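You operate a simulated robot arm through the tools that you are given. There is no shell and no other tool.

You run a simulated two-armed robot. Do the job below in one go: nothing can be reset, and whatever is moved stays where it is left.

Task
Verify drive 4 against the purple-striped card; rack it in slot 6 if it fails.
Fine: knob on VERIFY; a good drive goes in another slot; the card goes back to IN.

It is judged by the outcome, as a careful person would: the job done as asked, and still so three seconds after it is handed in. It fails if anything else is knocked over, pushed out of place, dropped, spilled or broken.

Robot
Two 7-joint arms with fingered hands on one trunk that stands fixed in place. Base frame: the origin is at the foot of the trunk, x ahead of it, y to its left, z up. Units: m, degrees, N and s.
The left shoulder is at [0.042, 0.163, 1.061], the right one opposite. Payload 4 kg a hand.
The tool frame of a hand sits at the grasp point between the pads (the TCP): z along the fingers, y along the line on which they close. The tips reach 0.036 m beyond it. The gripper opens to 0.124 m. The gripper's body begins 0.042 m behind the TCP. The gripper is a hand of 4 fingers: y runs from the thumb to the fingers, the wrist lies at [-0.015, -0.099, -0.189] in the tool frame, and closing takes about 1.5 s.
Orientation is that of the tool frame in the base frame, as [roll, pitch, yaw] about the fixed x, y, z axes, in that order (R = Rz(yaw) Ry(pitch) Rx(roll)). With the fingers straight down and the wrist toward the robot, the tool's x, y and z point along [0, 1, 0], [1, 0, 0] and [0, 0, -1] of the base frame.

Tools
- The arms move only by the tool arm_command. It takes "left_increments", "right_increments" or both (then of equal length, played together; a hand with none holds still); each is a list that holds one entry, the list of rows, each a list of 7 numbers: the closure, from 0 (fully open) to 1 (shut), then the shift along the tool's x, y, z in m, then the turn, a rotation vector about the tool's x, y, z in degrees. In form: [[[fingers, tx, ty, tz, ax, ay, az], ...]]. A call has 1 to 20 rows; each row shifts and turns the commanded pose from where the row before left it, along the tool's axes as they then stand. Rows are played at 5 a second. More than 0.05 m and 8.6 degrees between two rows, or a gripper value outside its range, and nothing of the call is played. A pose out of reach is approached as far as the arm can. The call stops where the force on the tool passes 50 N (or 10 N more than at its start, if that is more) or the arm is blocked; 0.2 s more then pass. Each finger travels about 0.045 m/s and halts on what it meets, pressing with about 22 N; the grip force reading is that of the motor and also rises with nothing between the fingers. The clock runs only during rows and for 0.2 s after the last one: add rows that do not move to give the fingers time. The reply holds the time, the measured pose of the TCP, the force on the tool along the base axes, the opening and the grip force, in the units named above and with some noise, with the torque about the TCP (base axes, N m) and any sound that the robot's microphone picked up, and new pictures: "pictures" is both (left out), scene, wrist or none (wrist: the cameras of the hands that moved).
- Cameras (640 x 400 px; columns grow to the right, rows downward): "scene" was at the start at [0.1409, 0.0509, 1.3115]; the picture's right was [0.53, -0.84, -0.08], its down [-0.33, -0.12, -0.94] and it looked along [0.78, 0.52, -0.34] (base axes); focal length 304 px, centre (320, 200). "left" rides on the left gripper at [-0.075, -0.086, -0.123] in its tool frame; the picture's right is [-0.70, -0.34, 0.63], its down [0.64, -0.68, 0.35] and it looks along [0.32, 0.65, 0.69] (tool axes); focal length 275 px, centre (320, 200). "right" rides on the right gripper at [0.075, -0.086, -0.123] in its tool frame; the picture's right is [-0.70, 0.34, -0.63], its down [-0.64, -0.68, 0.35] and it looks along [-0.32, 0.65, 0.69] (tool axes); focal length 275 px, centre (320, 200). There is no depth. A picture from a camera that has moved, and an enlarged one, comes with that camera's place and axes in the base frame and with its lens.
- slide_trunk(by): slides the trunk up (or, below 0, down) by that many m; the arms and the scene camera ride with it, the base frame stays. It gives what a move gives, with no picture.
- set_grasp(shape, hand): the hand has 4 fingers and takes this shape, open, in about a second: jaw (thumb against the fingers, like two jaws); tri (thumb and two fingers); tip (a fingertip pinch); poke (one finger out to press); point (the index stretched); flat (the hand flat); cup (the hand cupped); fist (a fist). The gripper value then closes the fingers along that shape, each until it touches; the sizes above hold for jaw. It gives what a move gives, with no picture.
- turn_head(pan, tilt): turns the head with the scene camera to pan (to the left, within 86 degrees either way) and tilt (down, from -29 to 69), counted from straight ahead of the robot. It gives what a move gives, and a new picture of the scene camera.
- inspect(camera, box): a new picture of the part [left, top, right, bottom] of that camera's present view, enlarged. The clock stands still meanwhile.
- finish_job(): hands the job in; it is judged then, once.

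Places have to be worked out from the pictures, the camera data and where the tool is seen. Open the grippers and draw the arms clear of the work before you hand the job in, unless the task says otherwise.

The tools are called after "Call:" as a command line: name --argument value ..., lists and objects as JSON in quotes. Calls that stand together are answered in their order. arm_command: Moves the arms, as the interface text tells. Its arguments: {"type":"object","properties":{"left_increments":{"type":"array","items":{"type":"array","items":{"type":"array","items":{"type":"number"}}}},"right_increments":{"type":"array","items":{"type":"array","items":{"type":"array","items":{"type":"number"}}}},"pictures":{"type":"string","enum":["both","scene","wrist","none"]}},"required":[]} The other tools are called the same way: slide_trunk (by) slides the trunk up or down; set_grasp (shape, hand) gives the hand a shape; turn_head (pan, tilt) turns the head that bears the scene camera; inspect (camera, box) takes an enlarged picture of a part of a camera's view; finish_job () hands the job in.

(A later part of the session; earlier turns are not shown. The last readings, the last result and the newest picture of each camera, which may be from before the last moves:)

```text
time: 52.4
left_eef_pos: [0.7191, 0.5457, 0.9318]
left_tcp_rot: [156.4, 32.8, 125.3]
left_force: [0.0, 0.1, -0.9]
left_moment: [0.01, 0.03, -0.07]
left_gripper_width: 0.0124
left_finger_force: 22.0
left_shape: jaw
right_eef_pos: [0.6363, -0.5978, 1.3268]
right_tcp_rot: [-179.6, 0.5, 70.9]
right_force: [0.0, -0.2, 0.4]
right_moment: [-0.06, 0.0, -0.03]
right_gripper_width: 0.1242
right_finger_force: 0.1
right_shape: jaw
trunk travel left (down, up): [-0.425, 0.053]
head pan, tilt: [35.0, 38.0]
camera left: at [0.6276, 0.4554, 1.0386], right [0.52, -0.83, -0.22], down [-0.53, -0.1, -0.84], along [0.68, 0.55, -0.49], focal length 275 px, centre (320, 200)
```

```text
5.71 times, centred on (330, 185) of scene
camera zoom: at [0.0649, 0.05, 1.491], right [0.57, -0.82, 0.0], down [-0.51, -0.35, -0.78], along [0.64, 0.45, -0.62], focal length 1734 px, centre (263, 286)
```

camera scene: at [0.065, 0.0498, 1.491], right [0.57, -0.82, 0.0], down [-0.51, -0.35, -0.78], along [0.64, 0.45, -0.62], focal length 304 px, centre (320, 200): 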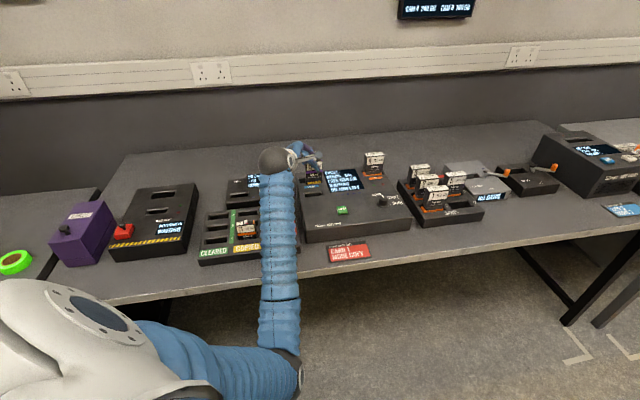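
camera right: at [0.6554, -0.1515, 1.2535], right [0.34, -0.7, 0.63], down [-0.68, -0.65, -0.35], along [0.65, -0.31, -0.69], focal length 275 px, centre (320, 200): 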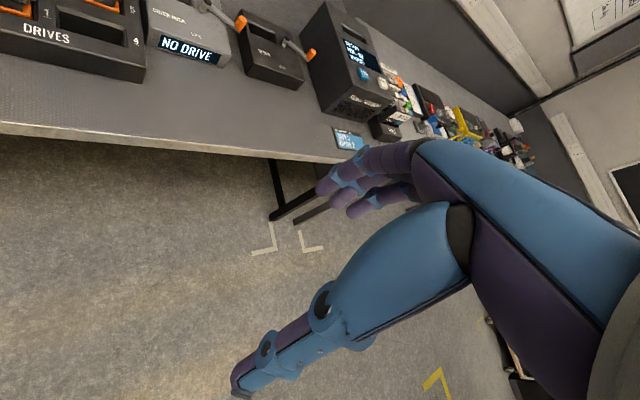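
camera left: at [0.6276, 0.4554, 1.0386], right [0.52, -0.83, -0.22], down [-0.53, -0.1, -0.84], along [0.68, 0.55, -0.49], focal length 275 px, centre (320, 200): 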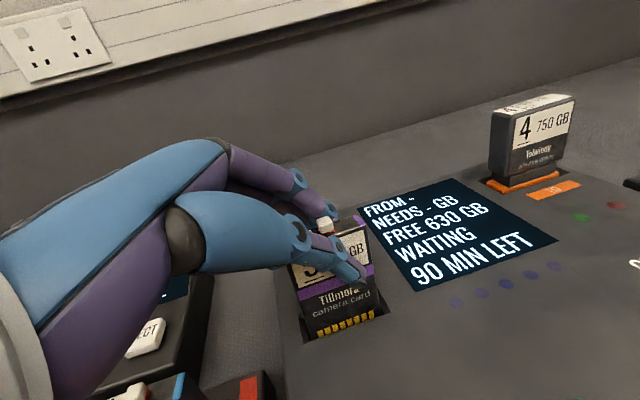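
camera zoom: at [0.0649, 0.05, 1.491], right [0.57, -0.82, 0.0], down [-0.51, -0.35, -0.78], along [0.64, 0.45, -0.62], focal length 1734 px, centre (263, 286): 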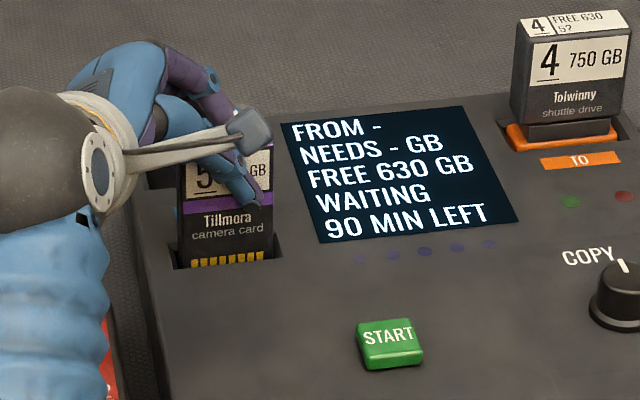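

The card's contacts are entering the slot with no force. Lowering another 2.5 cm in small steps.

Call:
arm_command --left_increments '[[[1, 0.0027, -0.00168, 0.00385, 0, 0, 0], [1, 0.0027, -0.00168, 0.00385, 0, 0, 0], [1, 0.0027, -0.00168, 0.00385, 0, 0, 0], [1, 0.0027, -0.00168, 0.00385, 0, 0, 0], [1, 0, 0, 0, 0, 0, 0]]]' --pictures "wrist"

Call:
inspect --camera "left" --box '[280, 200, 400, 340]'

Call:
inspect --camera "scene" --box '[290, 150, 370, 220]'

```text
time: 53.6
left_eef_pos: [0.72, 0.546, 0.9112]
left_tcp_rot: [156.4, 32.8, 125.3]
left_force: [-1.6, -1.4, 0.0]
left_moment: [-0.04, 0.07, -0.14]
left_gripper_width: 0.0123
left_finger_force: 22.6
left_shape: jaw
right_eef_pos: [0.6356, -0.5962, 1.3264]
right_tcp_rot: [-179.6, 0.5, 70.9]
right_force: [0.2, 0.4, 0.0]
right_moment: [0.02, 0.02, 0.0]
right_gripper_width: 0.124
right_finger_force: 0.1
right_shape: jaw
trunk travel left (down, up): [-0.425, 0.053]
head pan, tilt: [35.0, 38.0]
camera left: at [0.6278, 0.455, 1.019], right [0.52, -0.83, -0.22], down [-0.53, -0.1, -0.84], along [0.68, 0.55, -0.49], focal length 275 px, centre (320, 200)
```

left: 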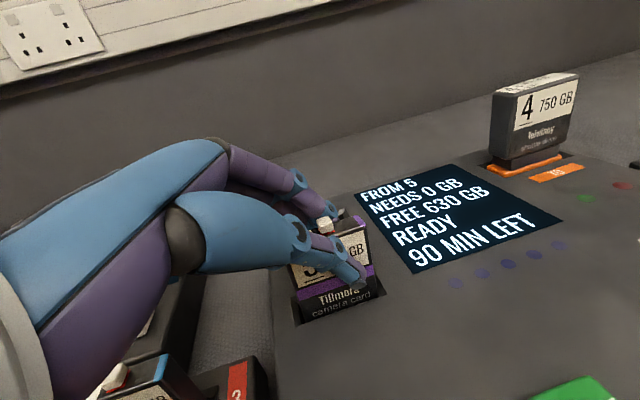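

```text
2.86 times, centred on (340, 270) of left
camera zoom: at [0.6278, 0.455, 1.019], right [0.52, -0.83, -0.22], down [-0.53, -0.1, -0.84], along [0.68, 0.55, -0.49], focal length 786 px, centre (263, 0)
```

zoom: 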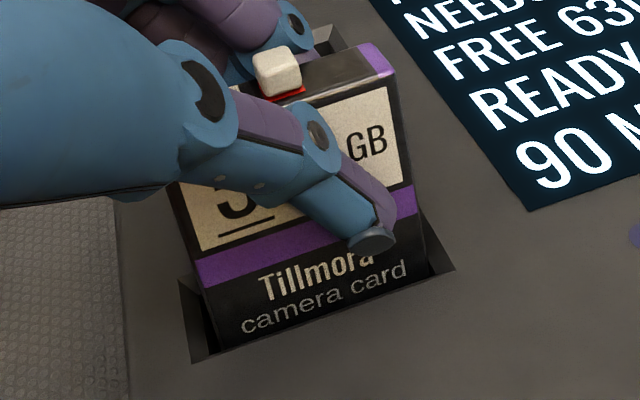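

```text
5.71 times, centred on (330, 185) of scene
camera zoom: at [0.0647, 0.0498, 1.491], right [0.57, -0.82, 0.0], down [-0.51, -0.35, -0.78], along [0.64, 0.45, -0.62], focal length 1734 px, centre (263, 286)
```

zoom: 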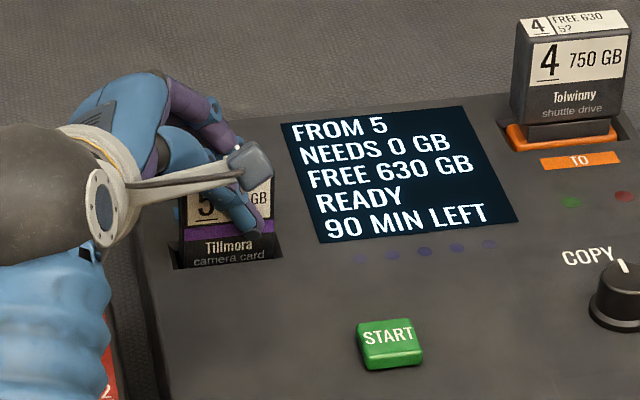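

The unit now shows "FROM 5 … READY", so the card is read. I'll seat it a little deeper (8 mm), checking force, before releasing.

Call:
arm_command --left_increments '[[[1, 0.0022, -0.00134, 0.00308, 0, 0, 0], [1, 0.0022, -0.00134, 0.00308, 0, 0, 0], [1, 0, 0, 0, 0, 0, 0]]]' --pictures "wrist"

Call:
inspect --camera "left" --box '[280, 200, 400, 340]'

```text
time: 54.4
left_eef_pos: [0.7186, 0.5454, 0.9089]
left_tcp_rot: [156.1, 32.9, 125.3]
left_force: [-7.5, 0.5, 27.5]
left_moment: [-0.08, -0.46, -0.2]
left_gripper_width: 0.0115
left_finger_force: 22.0
left_shape: jaw
right_eef_pos: [0.633, -0.5989, 1.3275]
right_tcp_rot: [-179.8, 0.5, 71.0]
right_force: [0.3, -0.5, 1.0]
right_moment: [-0.02, -0.02, 0.02]
right_gripper_width: 0.1239
right_finger_force: 0.1
right_shape: jaw
trunk travel left (down, up): [-0.425, 0.053]
head pan, tilt: [35.0, 38.0]
camera left: at [0.6258, 0.4547, 1.0149], right [0.52, -0.83, -0.22], down [-0.52, -0.1, -0.85], along [0.68, 0.56, -0.48], focal length 275 px, centre (320, 200)
```

left: 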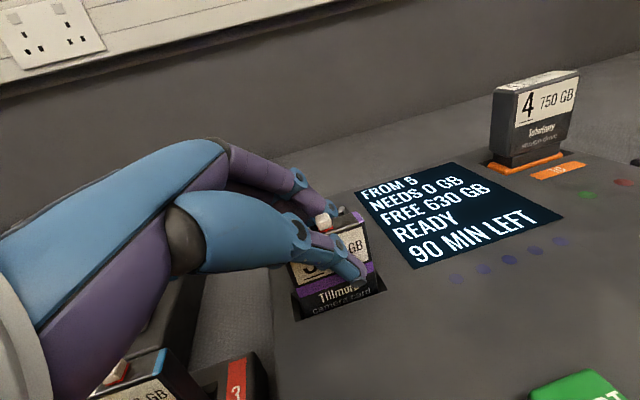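

```text
2.86 times, centred on (340, 270) of left
camera zoom: at [0.6258, 0.4547, 1.0149], right [0.52, -0.83, -0.22], down [-0.52, -0.1, -0.85], along [0.68, 0.56, -0.48], focal length 786 px, centre (263, 0)
```

zoom: 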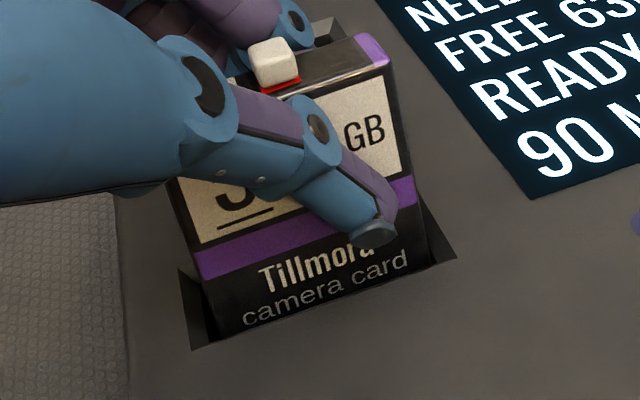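

The card is bottomed out (27 N reaction), fully seated. I'll ease up 3 mm, open the fingers slightly, then lift straight up and away.

Call:
arm_command --left_increments '[[[1, -0.0016, 0.001, -0.0023, 0, 0, 0], [0.75, 0, 0, 0, 0, 0, 0], [0.75, 0, 0, 0, 0, 0, 0], [0.75, 0, 0, 0, 0, 0, 0], [0.75, 0, 0, 0, 0, 0, 0]]]' --pictures "wrist"

Call:
inspect --camera "left" --box '[280, 200, 400, 340]'

```text
time: 55.6
left_eef_pos: [0.72, 0.5449, 0.9061]
left_tcp_rot: [156.5, 32.8, 125.3]
left_force: [-0.6, -0.3, 0.2]
left_moment: [-0.01, 0.0, -0.01]
left_gripper_width: 0.0309
left_finger_force: 0.0
left_shape: jaw
right_eef_pos: [0.6355, -0.597, 1.3264]
right_tcp_rot: [-179.6, 0.5, 71.0]
right_force: [0.2, 0.4, 0.6]
right_moment: [-0.01, 0.02, 0.05]
right_gripper_width: 0.1239
right_finger_force: 0.0
right_shape: jaw
trunk travel left (down, up): [-0.425, 0.053]
head pan, tilt: [35.0, 38.0]
camera left: at [0.6281, 0.4554, 1.0135], right [0.52, -0.83, -0.22], down [-0.53, -0.1, -0.84], along [0.68, 0.55, -0.49], focal length 275 px, centre (320, 200)
```

left: 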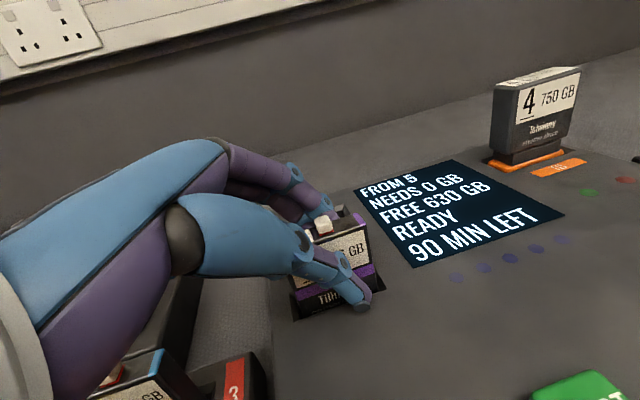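

```text
2.86 times, centred on (340, 270) of left
camera zoom: at [0.6281, 0.4554, 1.0135], right [0.52, -0.83, -0.22], down [-0.53, -0.1, -0.84], along [0.68, 0.55, -0.49], focal length 786 px, centre (263, 0)
```

zoom: 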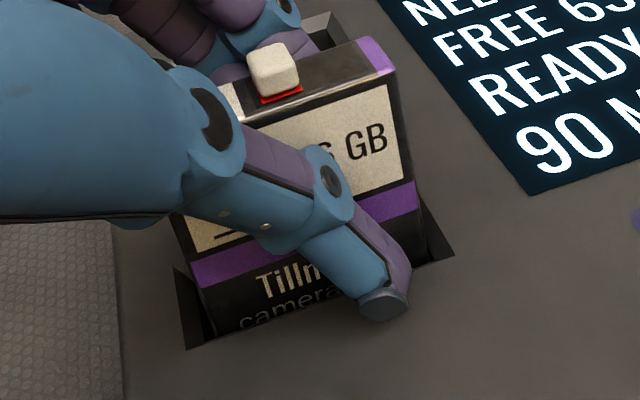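

The card stands free and upright in the slot. Lifting the hand straight up away from it.

Call:
arm_command --left_increments '[[[0.75, -0.0054, 0.00335, -0.0077, 0, 0, 0], [0.75, -0.0054, 0.00335, -0.0077, 0, 0, 0], [0.75, -0.0081, 0.005, -0.0116, 0, 0, 0], [0.75, -0.0108, 0.0067, -0.0154, 0, 0, 0], [0.7, -0.0108, 0.0067, -0.0154, 0, 0, 0], [0.6, -0.0108, 0.0067, -0.0154, 0, 0, 0], [0.5, -0.0108, 0.0067, -0.0154, 0, 0, 0], [0.5, -0.0108, 0.0067, -0.0154, 0, 0, 0], [0.5, 0, 0, 0, 0, 0, 0]]]' --pictures "both"

Call:
inspect --camera "scene" --box '[280, 130, 400, 250]'

```text
time: 57.6
left_eef_pos: [0.7205, 0.5456, 1.0419]
left_tcp_rot: [156.5, 32.9, 125.2]
left_force: [-0.3, 0.4, 0.1]
left_moment: [0.01, -0.01, 0.06]
left_gripper_width: 0.0619
left_finger_force: 0.1
left_shape: jaw
right_eef_pos: [0.6358, -0.5979, 1.3261]
right_tcp_rot: [-179.6, 0.6, 71.0]
right_force: [0.8, -0.3, 0.3]
right_moment: [-0.04, 0.0, 0.02]
right_gripper_width: 0.1239
right_finger_force: 0.0
right_shape: jaw
trunk travel left (down, up): [-0.425, 0.053]
head pan, tilt: [35.0, 38.0]
camera scene: at [0.0648, 0.0501, 1.4909], right [0.57, -0.82, 0.0], down [-0.51, -0.35, -0.78], along [0.64, 0.45, -0.62], focal length 304 px, centre (320, 200)
camera left: at [0.6285, 0.4553, 1.149], right [0.52, -0.83, -0.22], down [-0.53, -0.1, -0.84], along [0.68, 0.55, -0.49], focal length 275 px, centre (320, 200)
```

scene: 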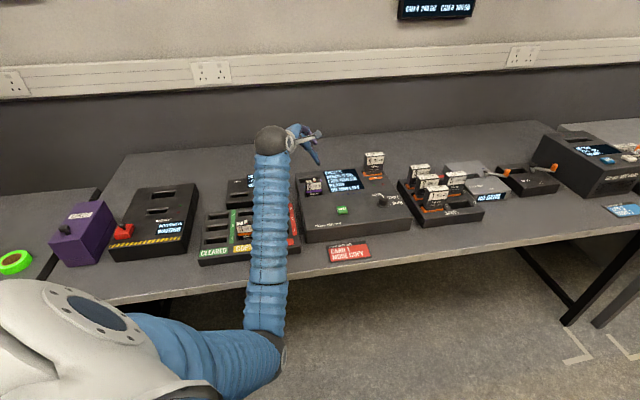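
left: 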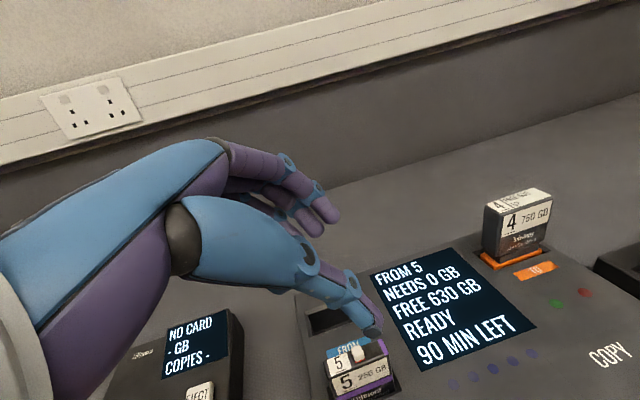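

```text
3.33 times, centred on (340, 190) of scene
camera zoom: at [0.0648, 0.0501, 1.4909], right [0.57, -0.82, 0.0], down [-0.51, -0.35, -0.78], along [0.64, 0.45, -0.62], focal length 1012 px, centre (253, 233)
```

zoom: 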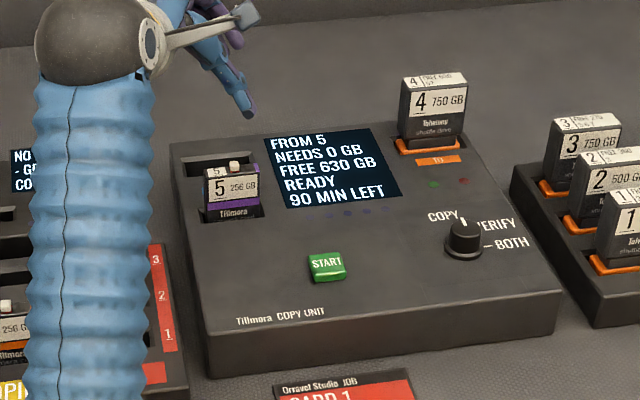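

Card 5 is seated and the screen reads READY. Next the knob: COPY points along bench-away, VERIFY 45° clockwise of it, BOTH 90°. I'll bring the hand back to vertical and move above the knob.

Call:
arm_command --left_increments '[[[0.3, 0, 0, 0, 2.51, 4.26, -0.32], [0.3, 0, 0, 0, 2.51, 4.26, -0.32], [0.3, 0, 0, 0, 2.51, 4.26, -0.32], [0.3, 0, 0, 0, 2.51, 4.26, -0.32], [0.3, 0, 0, 0, 2.51, 4.26, -0.32], [0.3, 0, 0, 0, 2.51, 4.26, -0.32], [0.3, 0, 0, 0, 2.51, 4.26, -0.32], [0.3, 0, 0, 0, 2.51, 4.26, -0.32], [0.3, -0.0222, -0.0085, 0, 0, 0, 0], [0.3, -0.0222, -0.0085, 0, 0, 0, 0], [0.3, -0.0222, -0.0085, 0, 0, 0, 0], [0.3, -0.0222, -0.0085, 0, 0, 0, 0], [0.3, -0.0222, -0.0085, 0, 0, 0, 0], [0.3, -0.0222, -0.0085, 0, 0, 0, 0], [0.3, -0.0222, -0.0085, 0, 0, 0, 0], [0.3, -0.0222, -0.0085, 0, 0, 0, 0], [0.3, -0.0222, -0.0085, 0, 0, 0, 0], [0.3, -0.0222, -0.0085, 0, 0, 0, 0], [0.3, 0, 0, 0, 0, 0, 0]]]' --pictures "both"

Call:
inspect --camera "left" --box '[320, 180, 560, 400]'

```text
time: 61.6
left_eef_pos: [0.8174, 0.3295, 1.0425]
left_tcp_rot: [180.0, 0.1, 135.0]
left_force: [0.3, 1.3, -0.1]
left_moment: [0.0, 0.0, -0.02]
left_gripper_width: 0.0864
left_finger_force: 0.1
left_shape: jaw
right_eef_pos: [0.6344, -0.5976, 1.327]
right_tcp_rot: [-179.6, 0.6, 71.0]
right_force: [0.2, 0.2, -0.2]
right_moment: [0.0, -0.01, 0.01]
right_gripper_width: 0.1242
right_finger_force: 0.0
right_shape: jaw
trunk travel left (down, up): [-0.425, 0.053]
head pan, tilt: [35.0, 38.0]
camera scene: at [0.0648, 0.0505, 1.4909], right [0.57, -0.82, 0.0], down [-0.51, -0.35, -0.78], along [0.64, 0.45, -0.62], focal length 304 px, centre (320, 200)
camera left: at [0.8093, 0.2151, 1.1661], right [0.25, -0.73, -0.63], down [-0.94, -0.03, -0.35], along [0.24, 0.68, -0.69], focal length 275 px, centre (320, 200)
```

scene: 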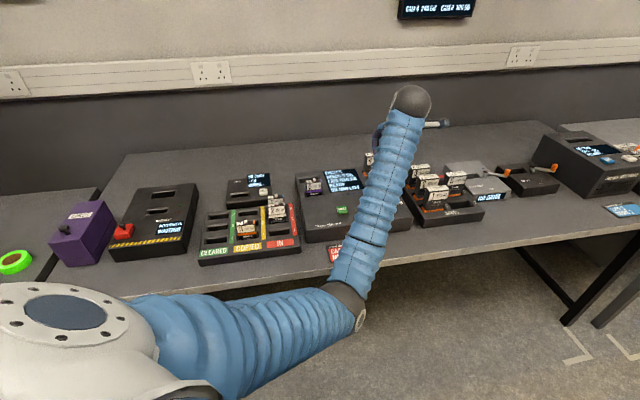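
left: 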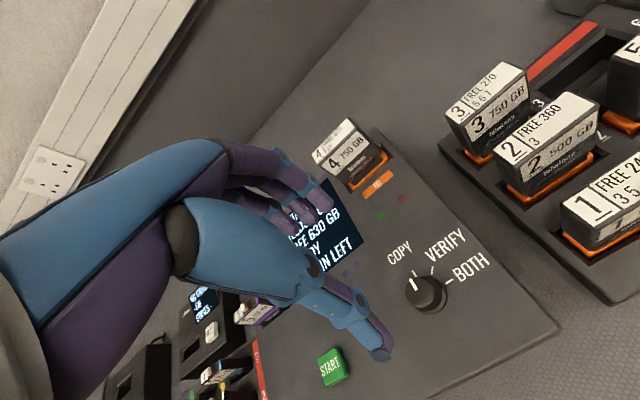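

```text
1.82 times, centred on (440, 290) of left
camera zoom: at [0.8093, 0.2151, 1.1661], right [0.25, -0.73, -0.63], down [-0.94, -0.03, -0.35], along [0.24, 0.68, -0.69], focal length 500 px, centre (102, 36)
```

zoom: 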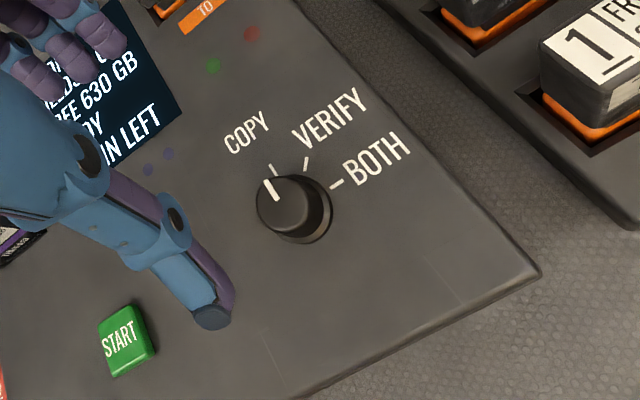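

I can now fix the knob centre from its three tick marks: u=0.342, v=0.806, with COPY/VERIFY/BOTH exactly at 90/45/0°. I'll switch to the tri shape and centre the hand over the knob.

Call:
set_grasp --hand "left" --shape "tri"

Call:
arm_command --left_increments '[[[0.35, -0.001, -0.005, 0.02, 0, 0, 0], [0.35, 0, 0, 0.03, 0, 0, 0], [0.35, 0, 0, 0.03, 0, 0, 0], [0.35, 0, 0, 0.02, 0, 0, 0], [0.35, 0, 0, 0, 0, 0, 0]]]' --pictures "both"

Call:
inspect --camera "left" --box '[240, 150, 480, 390]'

Call:
inspect --camera "scene" --box '[320, 130, 440, 250]'

```text
time: 62.5
left_eef_pos: [0.8167, 0.3292, 1.0413]
left_tcp_rot: [179.9, 0.1, 135.0]
left_force: [0.0, 0.0, 0.0]
left_moment: [-0.01, -0.01, -0.01]
left_gripper_width: 0.1237
left_finger_force: 0.1
left_shape: tri
right_eef_pos: [0.6359, -0.597, 1.3267]
right_tcp_rot: [-179.6, 0.6, 71.0]
right_force: [0.5, -0.3, 0.7]
right_moment: [0.0, -0.01, 0.01]
right_gripper_width: 0.1239
right_finger_force: 0.1
right_shape: jaw
trunk travel left (down, up): [-0.425, 0.053]
head pan, tilt: [35.0, 38.0]
```

```text
time: 63.7
left_eef_pos: [0.8141, 0.3258, 0.9422]
left_tcp_rot: [-179.9, 0.0, 135.0]
left_force: [-0.6, -0.5, -0.1]
left_moment: [-0.01, 0.01, 0.02]
left_gripper_width: 0.0807
left_finger_force: 0.1
left_shape: tri
right_eef_pos: [0.6354, -0.5981, 1.3253]
right_tcp_rot: [-179.6, 0.5, 71.0]
right_force: [-0.7, 0.1, -0.7]
right_moment: [-0.01, -0.01, -0.03]
right_gripper_width: 0.1239
right_finger_force: 0.0
right_shape: jaw
trunk travel left (down, up): [-0.425, 0.053]
head pan, tilt: [35.0, 38.0]
camera scene: at [0.0648, 0.05, 1.491], right [0.57, -0.82, 0.0], down [-0.51, -0.35, -0.78], along [0.64, 0.45, -0.62], focal length 304 px, centre (320, 200)
camera left: at [0.8056, 0.2111, 1.0659], right [0.25, -0.73, -0.63], down [-0.94, -0.03, -0.35], along [0.24, 0.68, -0.69], focal length 275 px, centre (320, 200)
```

scene: 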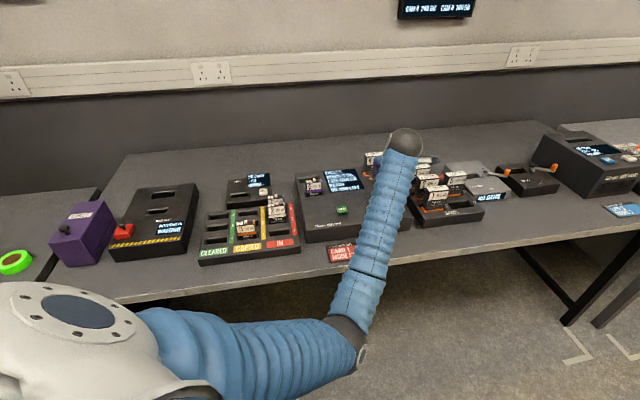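
left: 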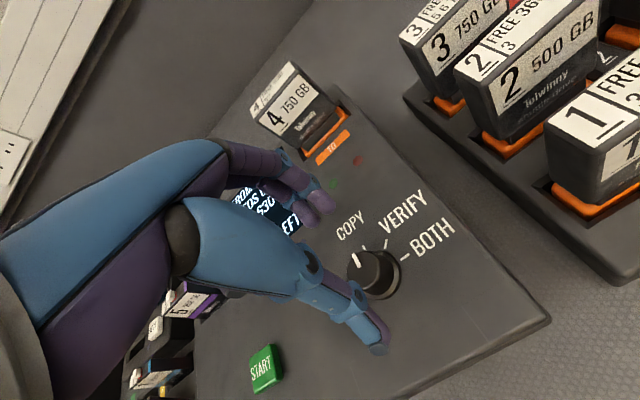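

```text
1.67 times, centred on (360, 270) of left
camera zoom: at [0.8056, 0.2111, 1.0659], right [0.25, -0.73, -0.63], down [-0.94, -0.03, -0.35], along [0.24, 0.68, -0.69], focal length 459 px, centre (253, 83)
```

zoom: 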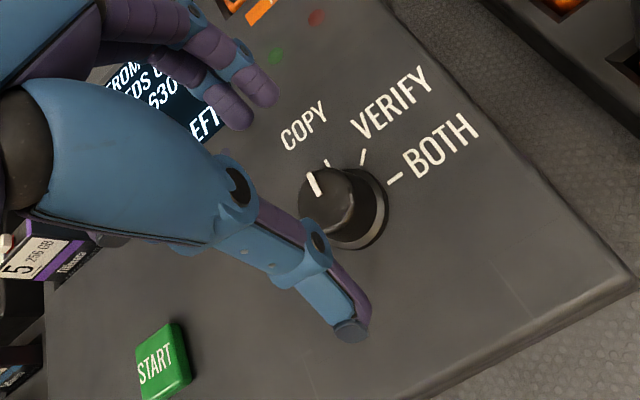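

```text
3.33 times, centred on (380, 190) of scene
camera zoom: at [0.0648, 0.05, 1.491], right [0.57, -0.82, 0.0], down [-0.51, -0.35, -0.78], along [0.64, 0.45, -0.62], focal length 1012 px, centre (120, 233)
```

zoom: 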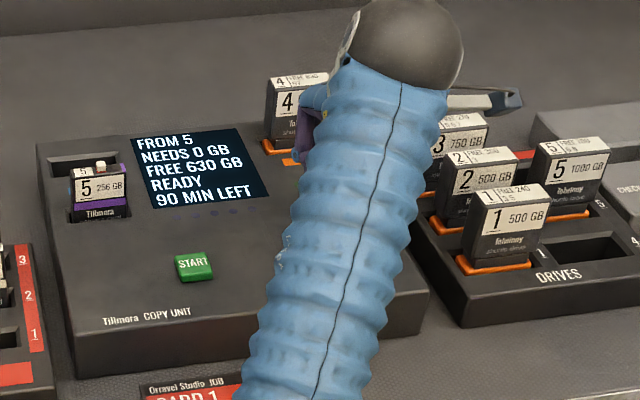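

The TCP is right above the knob with thumb and two fingers straddling it. Descending to grip height (TCP z≈0.901).

Call:
arm_command --left_increments '[[[0.35, 0, 0, 0.015, 0, 0, 0], [0.35, 0, 0, 0.015, 0, 0, 0], [0.35, 0, 0, 0.011, 0, 0, 0], [0.35, 0, 0, 0, 0, 0, 0]]]' --pictures "wrist"

Call:
inspect --camera "left" --box '[240, 150, 440, 350]'

```text
time: 64.7
left_eef_pos: [0.813, 0.3238, 0.9008]
left_tcp_rot: [-179.9, 0.1, 135.0]
left_force: [0.3, -1.1, -0.1]
left_moment: [0.02, 0.0, 0.0]
left_gripper_width: 0.0809
left_finger_force: 0.0
left_shape: tri
right_eef_pos: [0.6361, -0.5987, 1.3255]
right_tcp_rot: [-179.6, 0.5, 71.0]
right_force: [-0.3, 0.4, 0.0]
right_moment: [-0.01, 0.0, 0.01]
right_gripper_width: 0.1239
right_finger_force: 0.1
right_shape: jaw
trunk travel left (down, up): [-0.425, 0.053]
head pan, tilt: [35.0, 38.0]
camera left: at [0.806, 0.2106, 1.0249], right [0.25, -0.73, -0.63], down [-0.94, -0.03, -0.35], along [0.24, 0.68, -0.69], focal length 275 px, centre (320, 200)
```

left: 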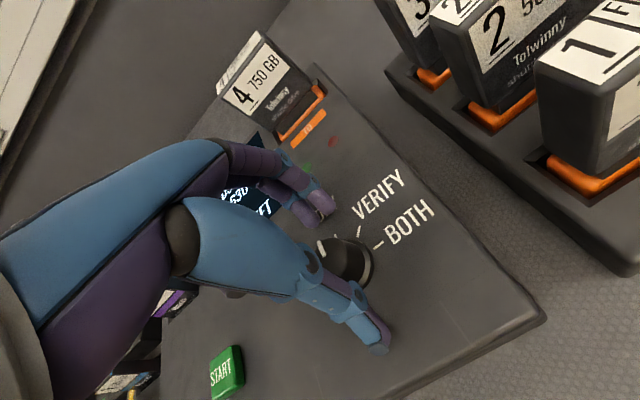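

```text
2.00 times, centred on (340, 250) of left
camera zoom: at [0.806, 0.2106, 1.0249], right [0.25, -0.73, -0.63], down [-0.94, -0.03, -0.35], along [0.24, 0.68, -0.69], focal length 551 px, centre (280, 100)
```

zoom: 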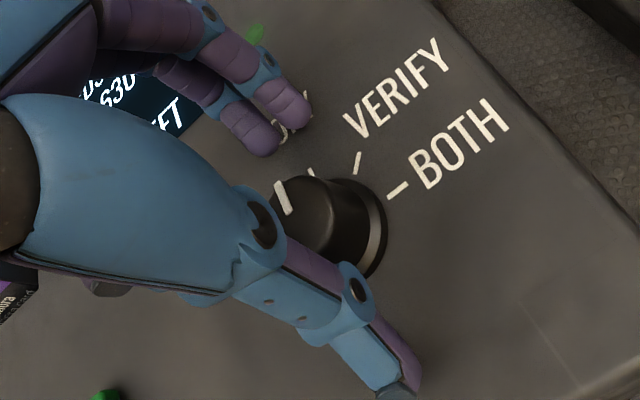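

Fingers are level around the knob without touching. Closing on it.

Call:
arm_command --left_increments '[[[1, 0, 0, 0, 0, 0, 0], [1, 0, 0, 0, 0, 0, 0], [1, 0, 0, 0, 0, 0, 0], [1, 0, 0, 0, 0, 0, 0], [1, 0, 0, 0, 0, 0, 0]]]' --pictures "wrist"

Call:
inspect --camera "left" --box '[240, 150, 440, 350]'

```text
time: 65.9
left_eef_pos: [0.8133, 0.3237, 0.9023]
left_tcp_rot: [180.0, 0.1, 135.0]
left_force: [-2.2, -2.6, 2.2]
left_moment: [0.14, -0.19, -0.03]
left_gripper_width: 0.0335
left_finger_force: 22.2
left_shape: tri
right_eef_pos: [0.6349, -0.598, 1.3267]
right_tcp_rot: [-179.6, 0.4, 71.0]
right_force: [0.3, -0.3, 0.6]
right_moment: [-0.03, -0.04, 0.02]
right_gripper_width: 0.1241
right_finger_force: 0.1
right_shape: jaw
trunk travel left (down, up): [-0.425, 0.053]
head pan, tilt: [35.0, 38.0]
camera left: at [0.8058, 0.2104, 1.0253], right [0.25, -0.73, -0.63], down [-0.94, -0.03, -0.35], along [0.24, 0.68, -0.69], focal length 275 px, centre (320, 200)
```

left: 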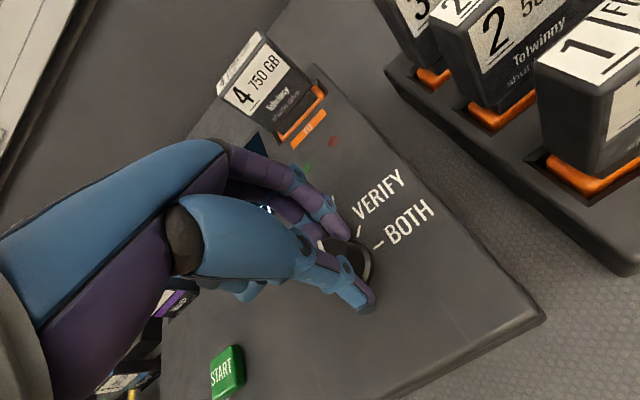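

```text
2.00 times, centred on (340, 250) of left
camera zoom: at [0.8058, 0.2104, 1.0253], right [0.25, -0.73, -0.63], down [-0.94, -0.03, -0.35], along [0.24, 0.68, -0.69], focal length 551 px, centre (280, 100)
```

zoom: 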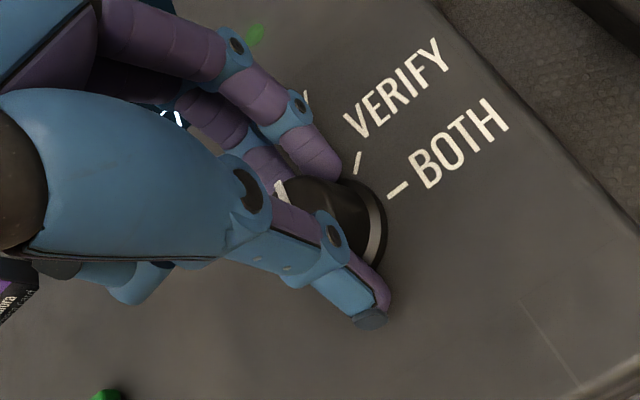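

Firm grip on the 33.5 mm knob. Turning clockwise 45° about the tool axis toward VERIFY.

Call:
arm_command --left_increments '[[[1, 0, -0.0003, 0, 0, 0, 5], [1, 0, -0.0003, 0, 0, 0, 5], [1, 0, -0.0003, 0, 0, 0, 5], [1, 0, -0.0003, 0, 0, 0, 5], [1, 0, -0.0003, 0, 0, 0, 5], [1, 0, -0.0003, 0, 0, 0, 5], [1, 0, -0.0003, 0, 0, 0, 5], [1, 0, -0.0003, 0, 0, 0, 5], [1, 0, -0.0003, 0, 0, 0, 5], [1, 0, 0, 0, 0, 0, 0]]]' --pictures "wrist"

Call:
inspect --camera "left" --box '[240, 150, 440, 350]'

```text
time: 68.1
left_eef_pos: [0.8108, 0.3235, 0.901]
left_tcp_rot: [179.9, 0.1, 90.0]
left_force: [1.4, 2.2, 7.3]
left_moment: [0.11, -0.43, 0.01]
left_gripper_width: 0.0332
left_finger_force: 22.1
left_shape: tri
right_eef_pos: [0.6356, -0.5991, 1.3267]
right_tcp_rot: [-179.6, 0.4, 71.0]
right_force: [0.9, -0.1, 0.7]
right_moment: [0.01, 0.02, 0.01]
right_gripper_width: 0.124
right_finger_force: 0.0
right_shape: jaw
trunk travel left (down, up): [-0.425, 0.053]
head pan, tilt: [35.0, 38.0]
camera left: at [0.7257, 0.2487, 1.025], right [-0.34, -0.7, -0.63], down [-0.68, 0.65, -0.35], along [0.65, 0.31, -0.69], focal length 275 px, centre (320, 200)
```

left: 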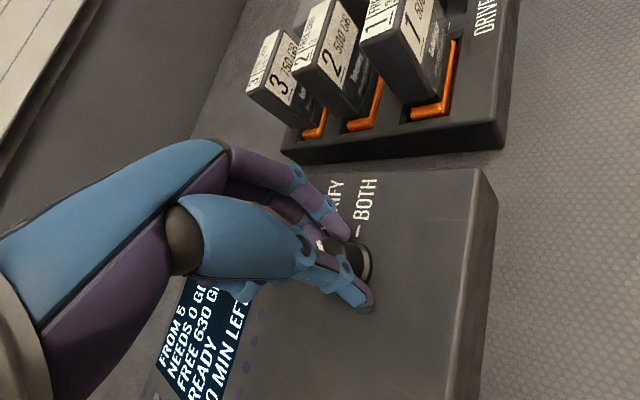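

```text
2.00 times, centred on (340, 250) of left
camera zoom: at [0.7257, 0.2487, 1.025], right [-0.34, -0.7, -0.63], down [-0.68, 0.65, -0.35], along [0.65, 0.31, -0.69], focal length 551 px, centre (280, 100)
```

zoom: 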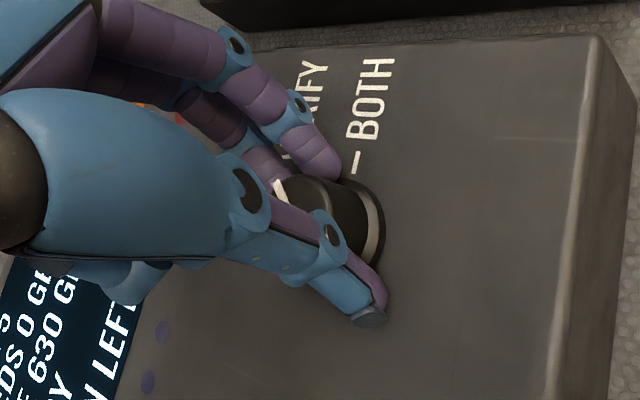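

The knob's pointer turned with the hand. I'll open the fingers and lift to see whether it points at VERIFY.

Call:
arm_command --left_increments '[[[0.35, 0, 0, 0, 0, 0, 0], [0.35, 0, 0, 0, 0, 0, 0], [0.35, 0, 0, 0, 0, 0, 0], [0.35, 0, 0, 0, 0, 0, 0], [0.35, 0, 0, -0.02, 0, 0, 0], [0.35, 0, 0, -0.03, 0, 0, 0], [0.35, 0, 0, -0.04, 0, 0, 0], [0.35, 0, 0, -0.04, 0, 0, 0], [0.35, 0, 0, 0, 0, 0, 0]]]' --pictures "wrist"

Call:
inspect --camera "left" --box '[320, 180, 500, 360]'

Call:
inspect --camera "scene" --box '[300, 160, 400, 240]'

```text
time: 70.1
left_eef_pos: [0.8122, 0.3228, 1.0308]
left_tcp_rot: [-180.0, 0.1, 90.0]
left_force: [0.5, 0.7, -0.4]
left_moment: [0.01, 0.02, 0.02]
left_gripper_width: 0.0803
left_finger_force: 0.0
left_shape: tri
right_eef_pos: [0.6363, -0.5975, 1.3253]
right_tcp_rot: [-179.6, 0.6, 71.0]
right_force: [1.2, 0.5, -0.8]
right_moment: [0.0, -0.03, 0.0]
right_gripper_width: 0.1239
right_finger_force: 0.1
right_shape: jaw
trunk travel left (down, up): [-0.425, 0.053]
head pan, tilt: [35.0, 38.0]
camera left: at [0.7261, 0.2484, 1.1547], right [-0.34, -0.7, -0.63], down [-0.68, 0.64, -0.35], along [0.65, 0.31, -0.69], focal length 275 px, centre (320, 200)
```

left: 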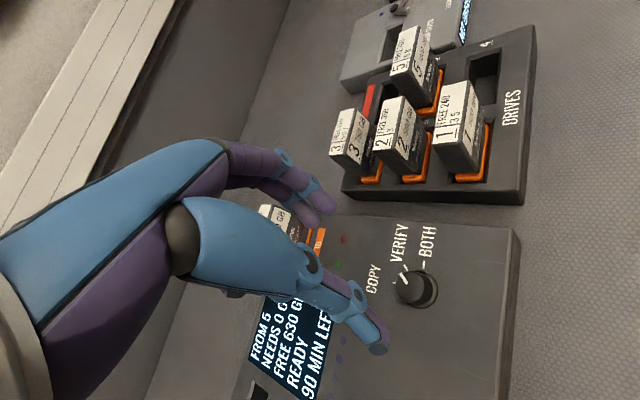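

```text
2.22 times, centred on (410, 270) of left
camera zoom: at [0.7261, 0.2484, 1.1547], right [-0.34, -0.7, -0.63], down [-0.68, 0.64, -0.35], along [0.65, 0.31, -0.69], focal length 612 px, centre (120, 44)
```

zoom: 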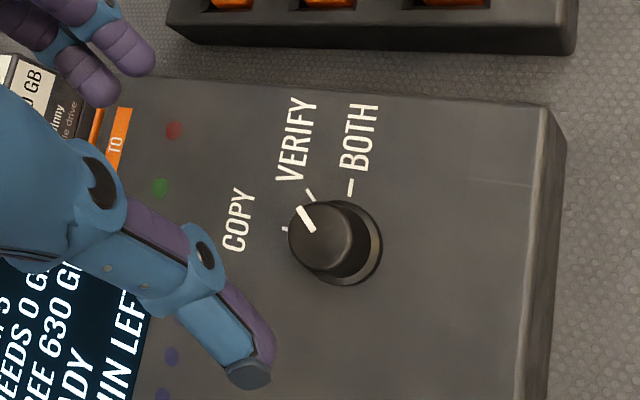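

```text
5.00 times, centred on (350, 200) of scene
camera zoom: at [0.0651, 0.05, 1.4909], right [0.57, -0.82, 0.0], down [-0.51, -0.35, -0.78], along [0.64, 0.45, -0.62], focal length 1518 px, centre (170, 200)
```

zoom: 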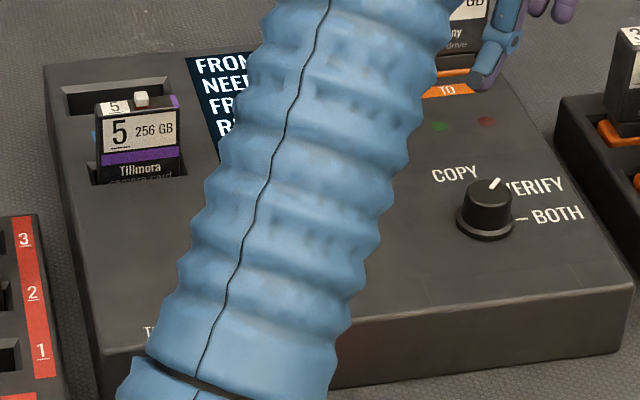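

The knob points at VERIFY. Now I'll move over the START button (x≈0.707, y≈0.417) and form a closed fingertip pinch to press with.

Call:
arm_command --left_increments '[[[0.35, 0.0188, -0.021, 0, 0, 0, 0], [0.35, 0.0188, -0.021, 0, 0, 0, 0], [0.35, 0.0188, -0.021, 0, 0, 0, 0], [0.35, 0.0188, -0.021, 0, 0, 0, 0], [0.35, 0.0188, -0.021, 0, 0, 0, 0], [0.35, 0, 0, 0, 0, 0, 0]]]' --pictures "none"

Call:
set_grasp --hand "left" --shape "tip"

Call:
arm_command --left_increments '[[[1, 0, 0, 0.02, 0, 0, 0], [1, 0, 0, 0.02, 0, 0, 0], [1, 0, 0, 0.02, 0, 0, 0], [1, 0, 0, 0, 0, 0, 0], [1, 0, 0, 0, 0, 0, 0], [1, 0, 0, 0, 0, 0, 0], [1, 0, 0, 0, 0, 0, 0]]]' --pictures "both"

Call:
inspect --camera "left" --box '[280, 190, 460, 370]'

```text
time: 71.5
left_eef_pos: [0.7058, 0.418, 1.0306]
left_tcp_rot: [180.0, 0.1, 90.0]
left_force: [0.6, -0.1, 0.8]
left_moment: [-0.01, 0.01, -0.02]
left_gripper_width: 0.0804
left_finger_force: 0.1
left_shape: tri
right_eef_pos: [0.636, -0.5986, 1.326]
right_tcp_rot: [-179.6, 0.4, 70.9]
right_force: [-0.6, -0.2, -0.6]
right_moment: [-0.01, -0.01, 0.03]
right_gripper_width: 0.1238
right_finger_force: 0.1
right_shape: jaw
trunk travel left (down, up): [-0.425, 0.053]
head pan, tilt: [35.0, 38.0]
```

```text
time: 72.4
left_eef_pos: [0.7068, 0.4172, 1.0314]
left_tcp_rot: [179.9, 0.1, 90.1]
left_force: [-0.7, -0.5, -0.3]
left_moment: [-0.02, -0.01, 0.03]
left_gripper_width: 0.1239
left_finger_force: 0.1
left_shape: tip
right_eef_pos: [0.6355, -0.5972, 1.3267]
right_tcp_rot: [-179.5, 0.6, 71.0]
right_force: [0.1, -0.7, 0.1]
right_moment: [0.02, 0.0, -0.01]
right_gripper_width: 0.124
right_finger_force: 0.0
right_shape: jaw
trunk travel left (down, up): [-0.425, 0.053]
head pan, tilt: [35.0, 38.0]
```

```text
time: 74.0
left_eef_pos: [0.7064, 0.418, 0.972]
left_tcp_rot: [179.9, 0.2, 89.9]
left_force: [-0.3, 1.0, 0.1]
left_moment: [-0.01, 0.05, -0.01]
left_gripper_width: 0.0
left_finger_force: 0.1
left_shape: tip
right_eef_pos: [0.6369, -0.5979, 1.3249]
right_tcp_rot: [-179.6, 0.5, 71.0]
right_force: [-1.0, 0.3, -0.6]
right_moment: [-0.02, 0.02, 0.03]
right_gripper_width: 0.1241
right_finger_force: 0.0
right_shape: jaw
trunk travel left (down, up): [-0.425, 0.053]
head pan, tilt: [35.0, 38.0]
camera scene: at [0.0649, 0.05, 1.491], right [0.57, -0.82, 0.0], down [-0.51, -0.35, -0.78], along [0.64, 0.45, -0.62], focal length 304 px, centre (320, 200)
camera left: at [0.6204, 0.3427, 1.0952], right [-0.34, -0.7, -0.63], down [-0.68, 0.64, -0.35], along [0.65, 0.31, -0.69], focal length 275 px, centre (320, 200)
```

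scene: 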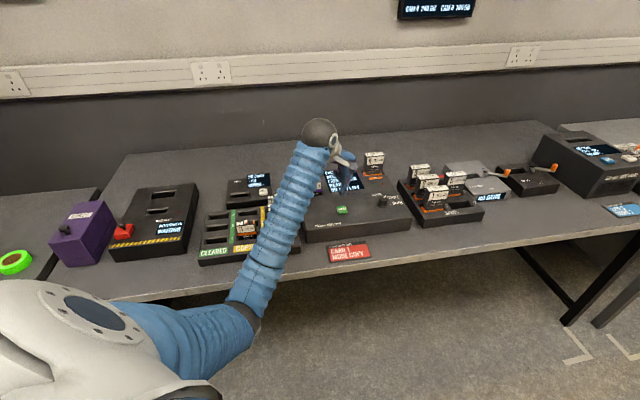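
left: 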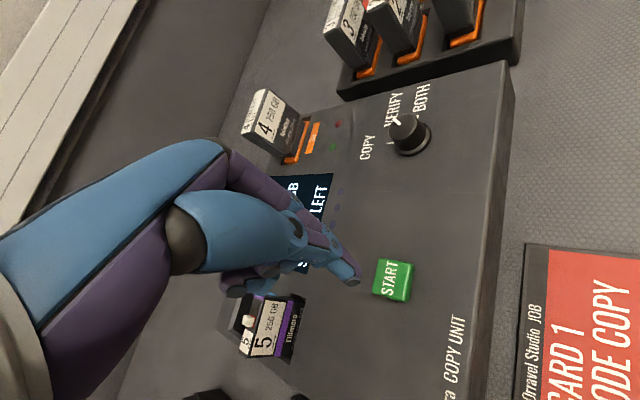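

```text
2.22 times, centred on (370, 280) of left
camera zoom: at [0.6204, 0.3427, 1.0952], right [-0.34, -0.7, -0.63], down [-0.68, 0.64, -0.35], along [0.65, 0.31, -0.69], focal length 612 px, centre (209, 22)
```

zoom: 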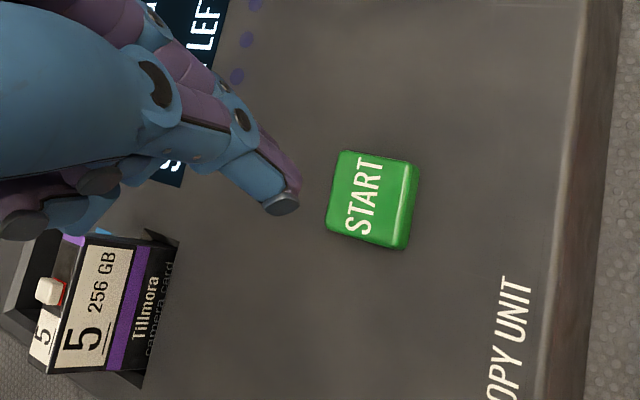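

The pinch is centred above START. I'll descend to just above it and then press down in 3 mm steps.

Call:
arm_command --left_increments '[[[1, 0, 0.003, 0.02, 0, 0, 0], [1, 0, 0, 0.02, 0, 0, 0], [1, 0, 0, 0.015, 0, 0, 0], [1, 0, 0, 0.004, 0, 0, 0], [1, 0, 0, 0.003, 0, 0, 0], [1, 0, 0, 0.003, 0, 0, 0], [1, 0, 0, 0.002, 0, 0, 0]]]' --pictures "both"

Call:
inspect --camera "left" --box '[260, 160, 440, 340]'

Call:
inspect --camera "scene" --box '[290, 150, 410, 250]'

```text
time: 75.6
left_eef_pos: [0.7085, 0.4177, 0.9047]
left_tcp_rot: [179.9, 0.2, 89.9]
left_force: [0.4, -1.0, 4.1]
left_moment: [-0.02, -0.04, 0.0]
left_gripper_width: 0.0
left_finger_force: 22.4
left_shape: tip
right_eef_pos: [0.6356, -0.5971, 1.3271]
right_tcp_rot: [-179.5, 0.5, 71.1]
right_force: [-0.1, -0.3, 0.2]
right_moment: [0.02, 0.01, -0.01]
right_gripper_width: 0.1241
right_finger_force: 0.0
right_shape: jaw
trunk travel left (down, up): [-0.425, 0.053]
head pan, tilt: [35.0, 38.0]
heard: click
camera scene: at [0.0646, 0.0499, 1.491], right [0.57, -0.82, 0.0], down [-0.51, -0.35, -0.78], along [0.64, 0.45, -0.62], focal length 304 px, centre (320, 200)
camera left: at [0.6234, 0.3424, 1.0281], right [-0.34, -0.7, -0.63], down [-0.68, 0.64, -0.35], along [0.65, 0.31, -0.69], focal length 275 px, centre (320, 200)
```

scene: 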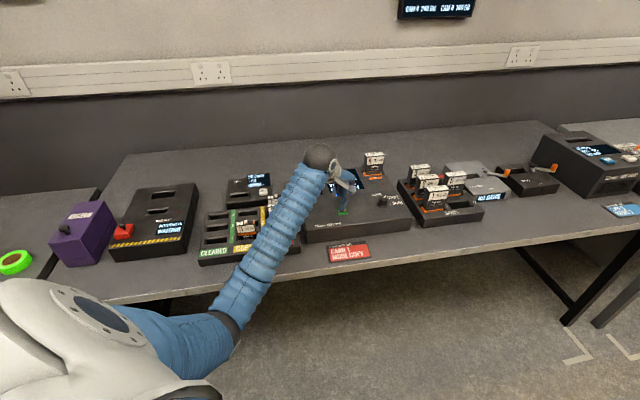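
left: 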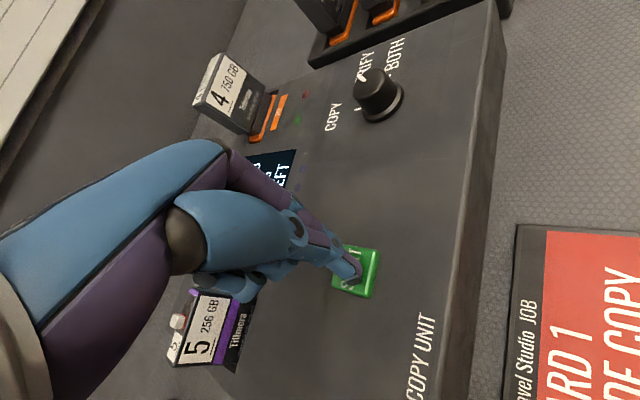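

```text
2.22 times, centred on (350, 250) of left
camera zoom: at [0.6234, 0.3424, 1.0281], right [-0.34, -0.7, -0.63], down [-0.68, 0.64, -0.35], along [0.65, 0.31, -0.69], focal length 612 px, centre (253, 89)
```

zoom: 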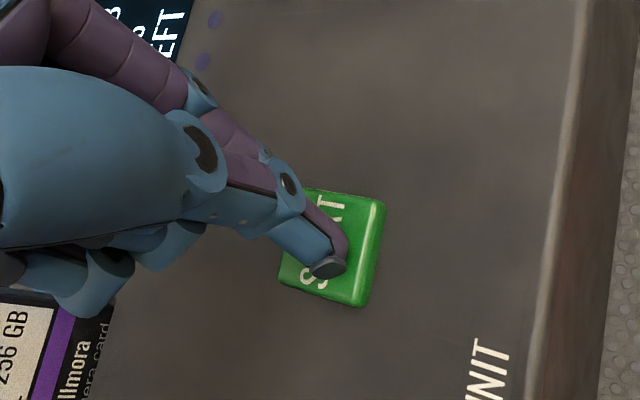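

```text
4.00 times, centred on (350, 200) of scene
camera zoom: at [0.0646, 0.0499, 1.491], right [0.57, -0.82, 0.0], down [-0.51, -0.35, -0.78], along [0.64, 0.45, -0.62], focal length 1214 px, centre (200, 200)
```

zoom: 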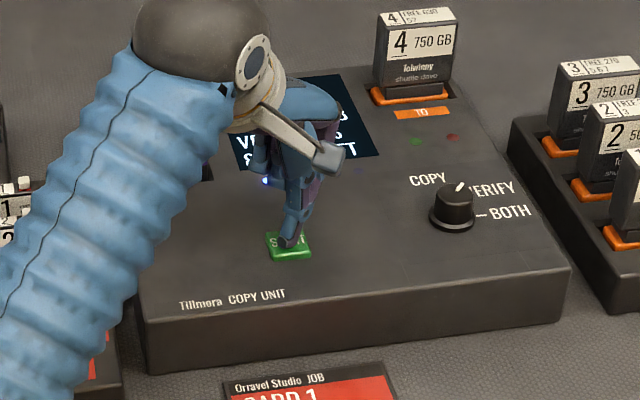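

A click was heard and the screen starts showing "VE…", so verification has begun. I'll lift off and watch the screen.

Call:
arm_command --left_increments '[[[1, 0, 0, -0.02, 0, 0, 0], [1, 0, 0, -0.03, 0, 0, 0], [1, 0, 0, -0.04, 0, 0, 0], [1, 0, 0, -0.04, 0, 0, 0], [1, 0, 0, -0.02, 0, 0, 0]]]' --pictures "both"

Call:
inspect --camera "left" --box '[240, 120, 480, 400]'

Call:
inspect --camera "scene" --box '[290, 150, 410, 250]'

```text
time: 76.8
left_eef_pos: [0.7093, 0.4177, 1.0544]
left_tcp_rot: [180.0, 0.0, 90.0]
left_force: [0.3, 0.2, -0.1]
left_moment: [0.02, -0.03, -0.01]
left_gripper_width: 0.0
left_finger_force: 21.8
left_shape: tip
right_eef_pos: [0.6355, -0.5977, 1.3258]
right_tcp_rot: [-179.6, 0.4, 71.0]
right_force: [0.7, -0.8, 0.4]
right_moment: [-0.01, -0.03, -0.03]
right_gripper_width: 0.124
right_finger_force: 0.1
right_shape: jaw
trunk travel left (down, up): [-0.425, 0.053]
head pan, tilt: [35.0, 38.0]
camera scene: at [0.0649, 0.05, 1.491], right [0.57, -0.82, 0.0], down [-0.51, -0.35, -0.78], along [0.64, 0.45, -0.62], focal length 304 px, centre (320, 200)
camera left: at [0.6234, 0.3429, 1.1779], right [-0.34, -0.7, -0.63], down [-0.68, 0.64, -0.35], along [0.65, 0.31, -0.69], focal length 275 px, centre (320, 200)
```

scene: 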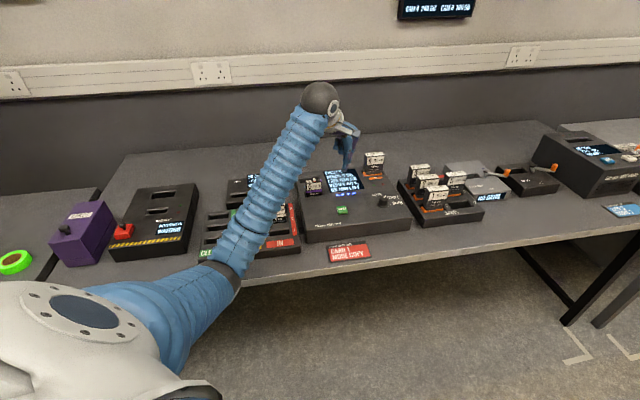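
left: 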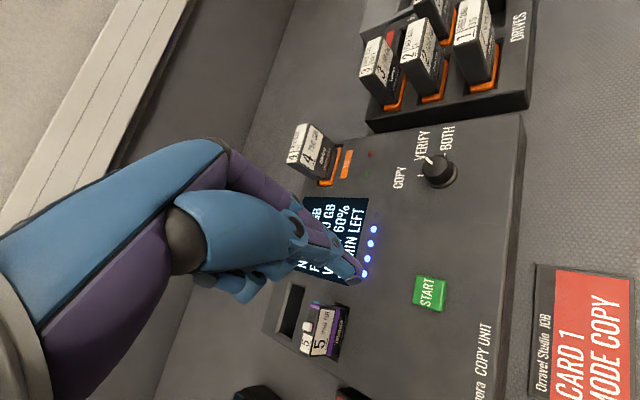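

```text
1.43 times, centred on (360, 260) of left
camera zoom: at [0.6234, 0.3429, 1.1779], right [-0.34, -0.7, -0.63], down [-0.68, 0.64, -0.35], along [0.65, 0.31, -0.69], focal length 393 px, centre (263, 114)
```

zoom: 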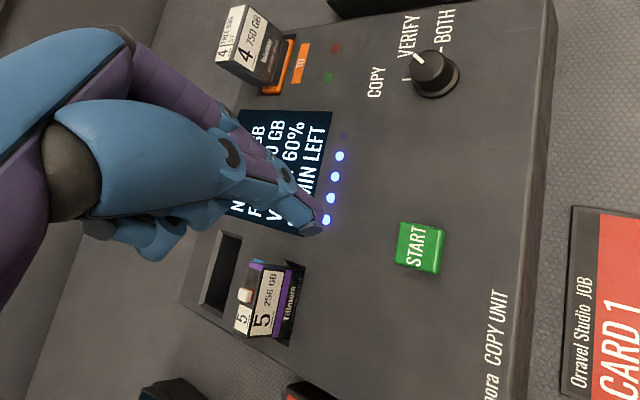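

```text
4.00 times, centred on (350, 200) of scene
camera zoom: at [0.0649, 0.05, 1.491], right [0.57, -0.82, 0.0], down [-0.51, -0.35, -0.78], along [0.64, 0.45, -0.62], focal length 1214 px, centre (200, 200)
```

zoom: 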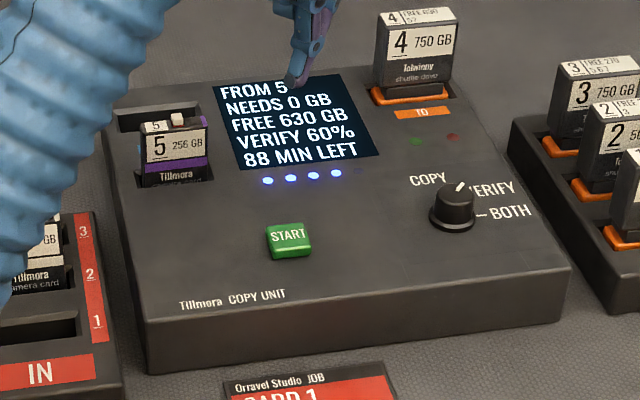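

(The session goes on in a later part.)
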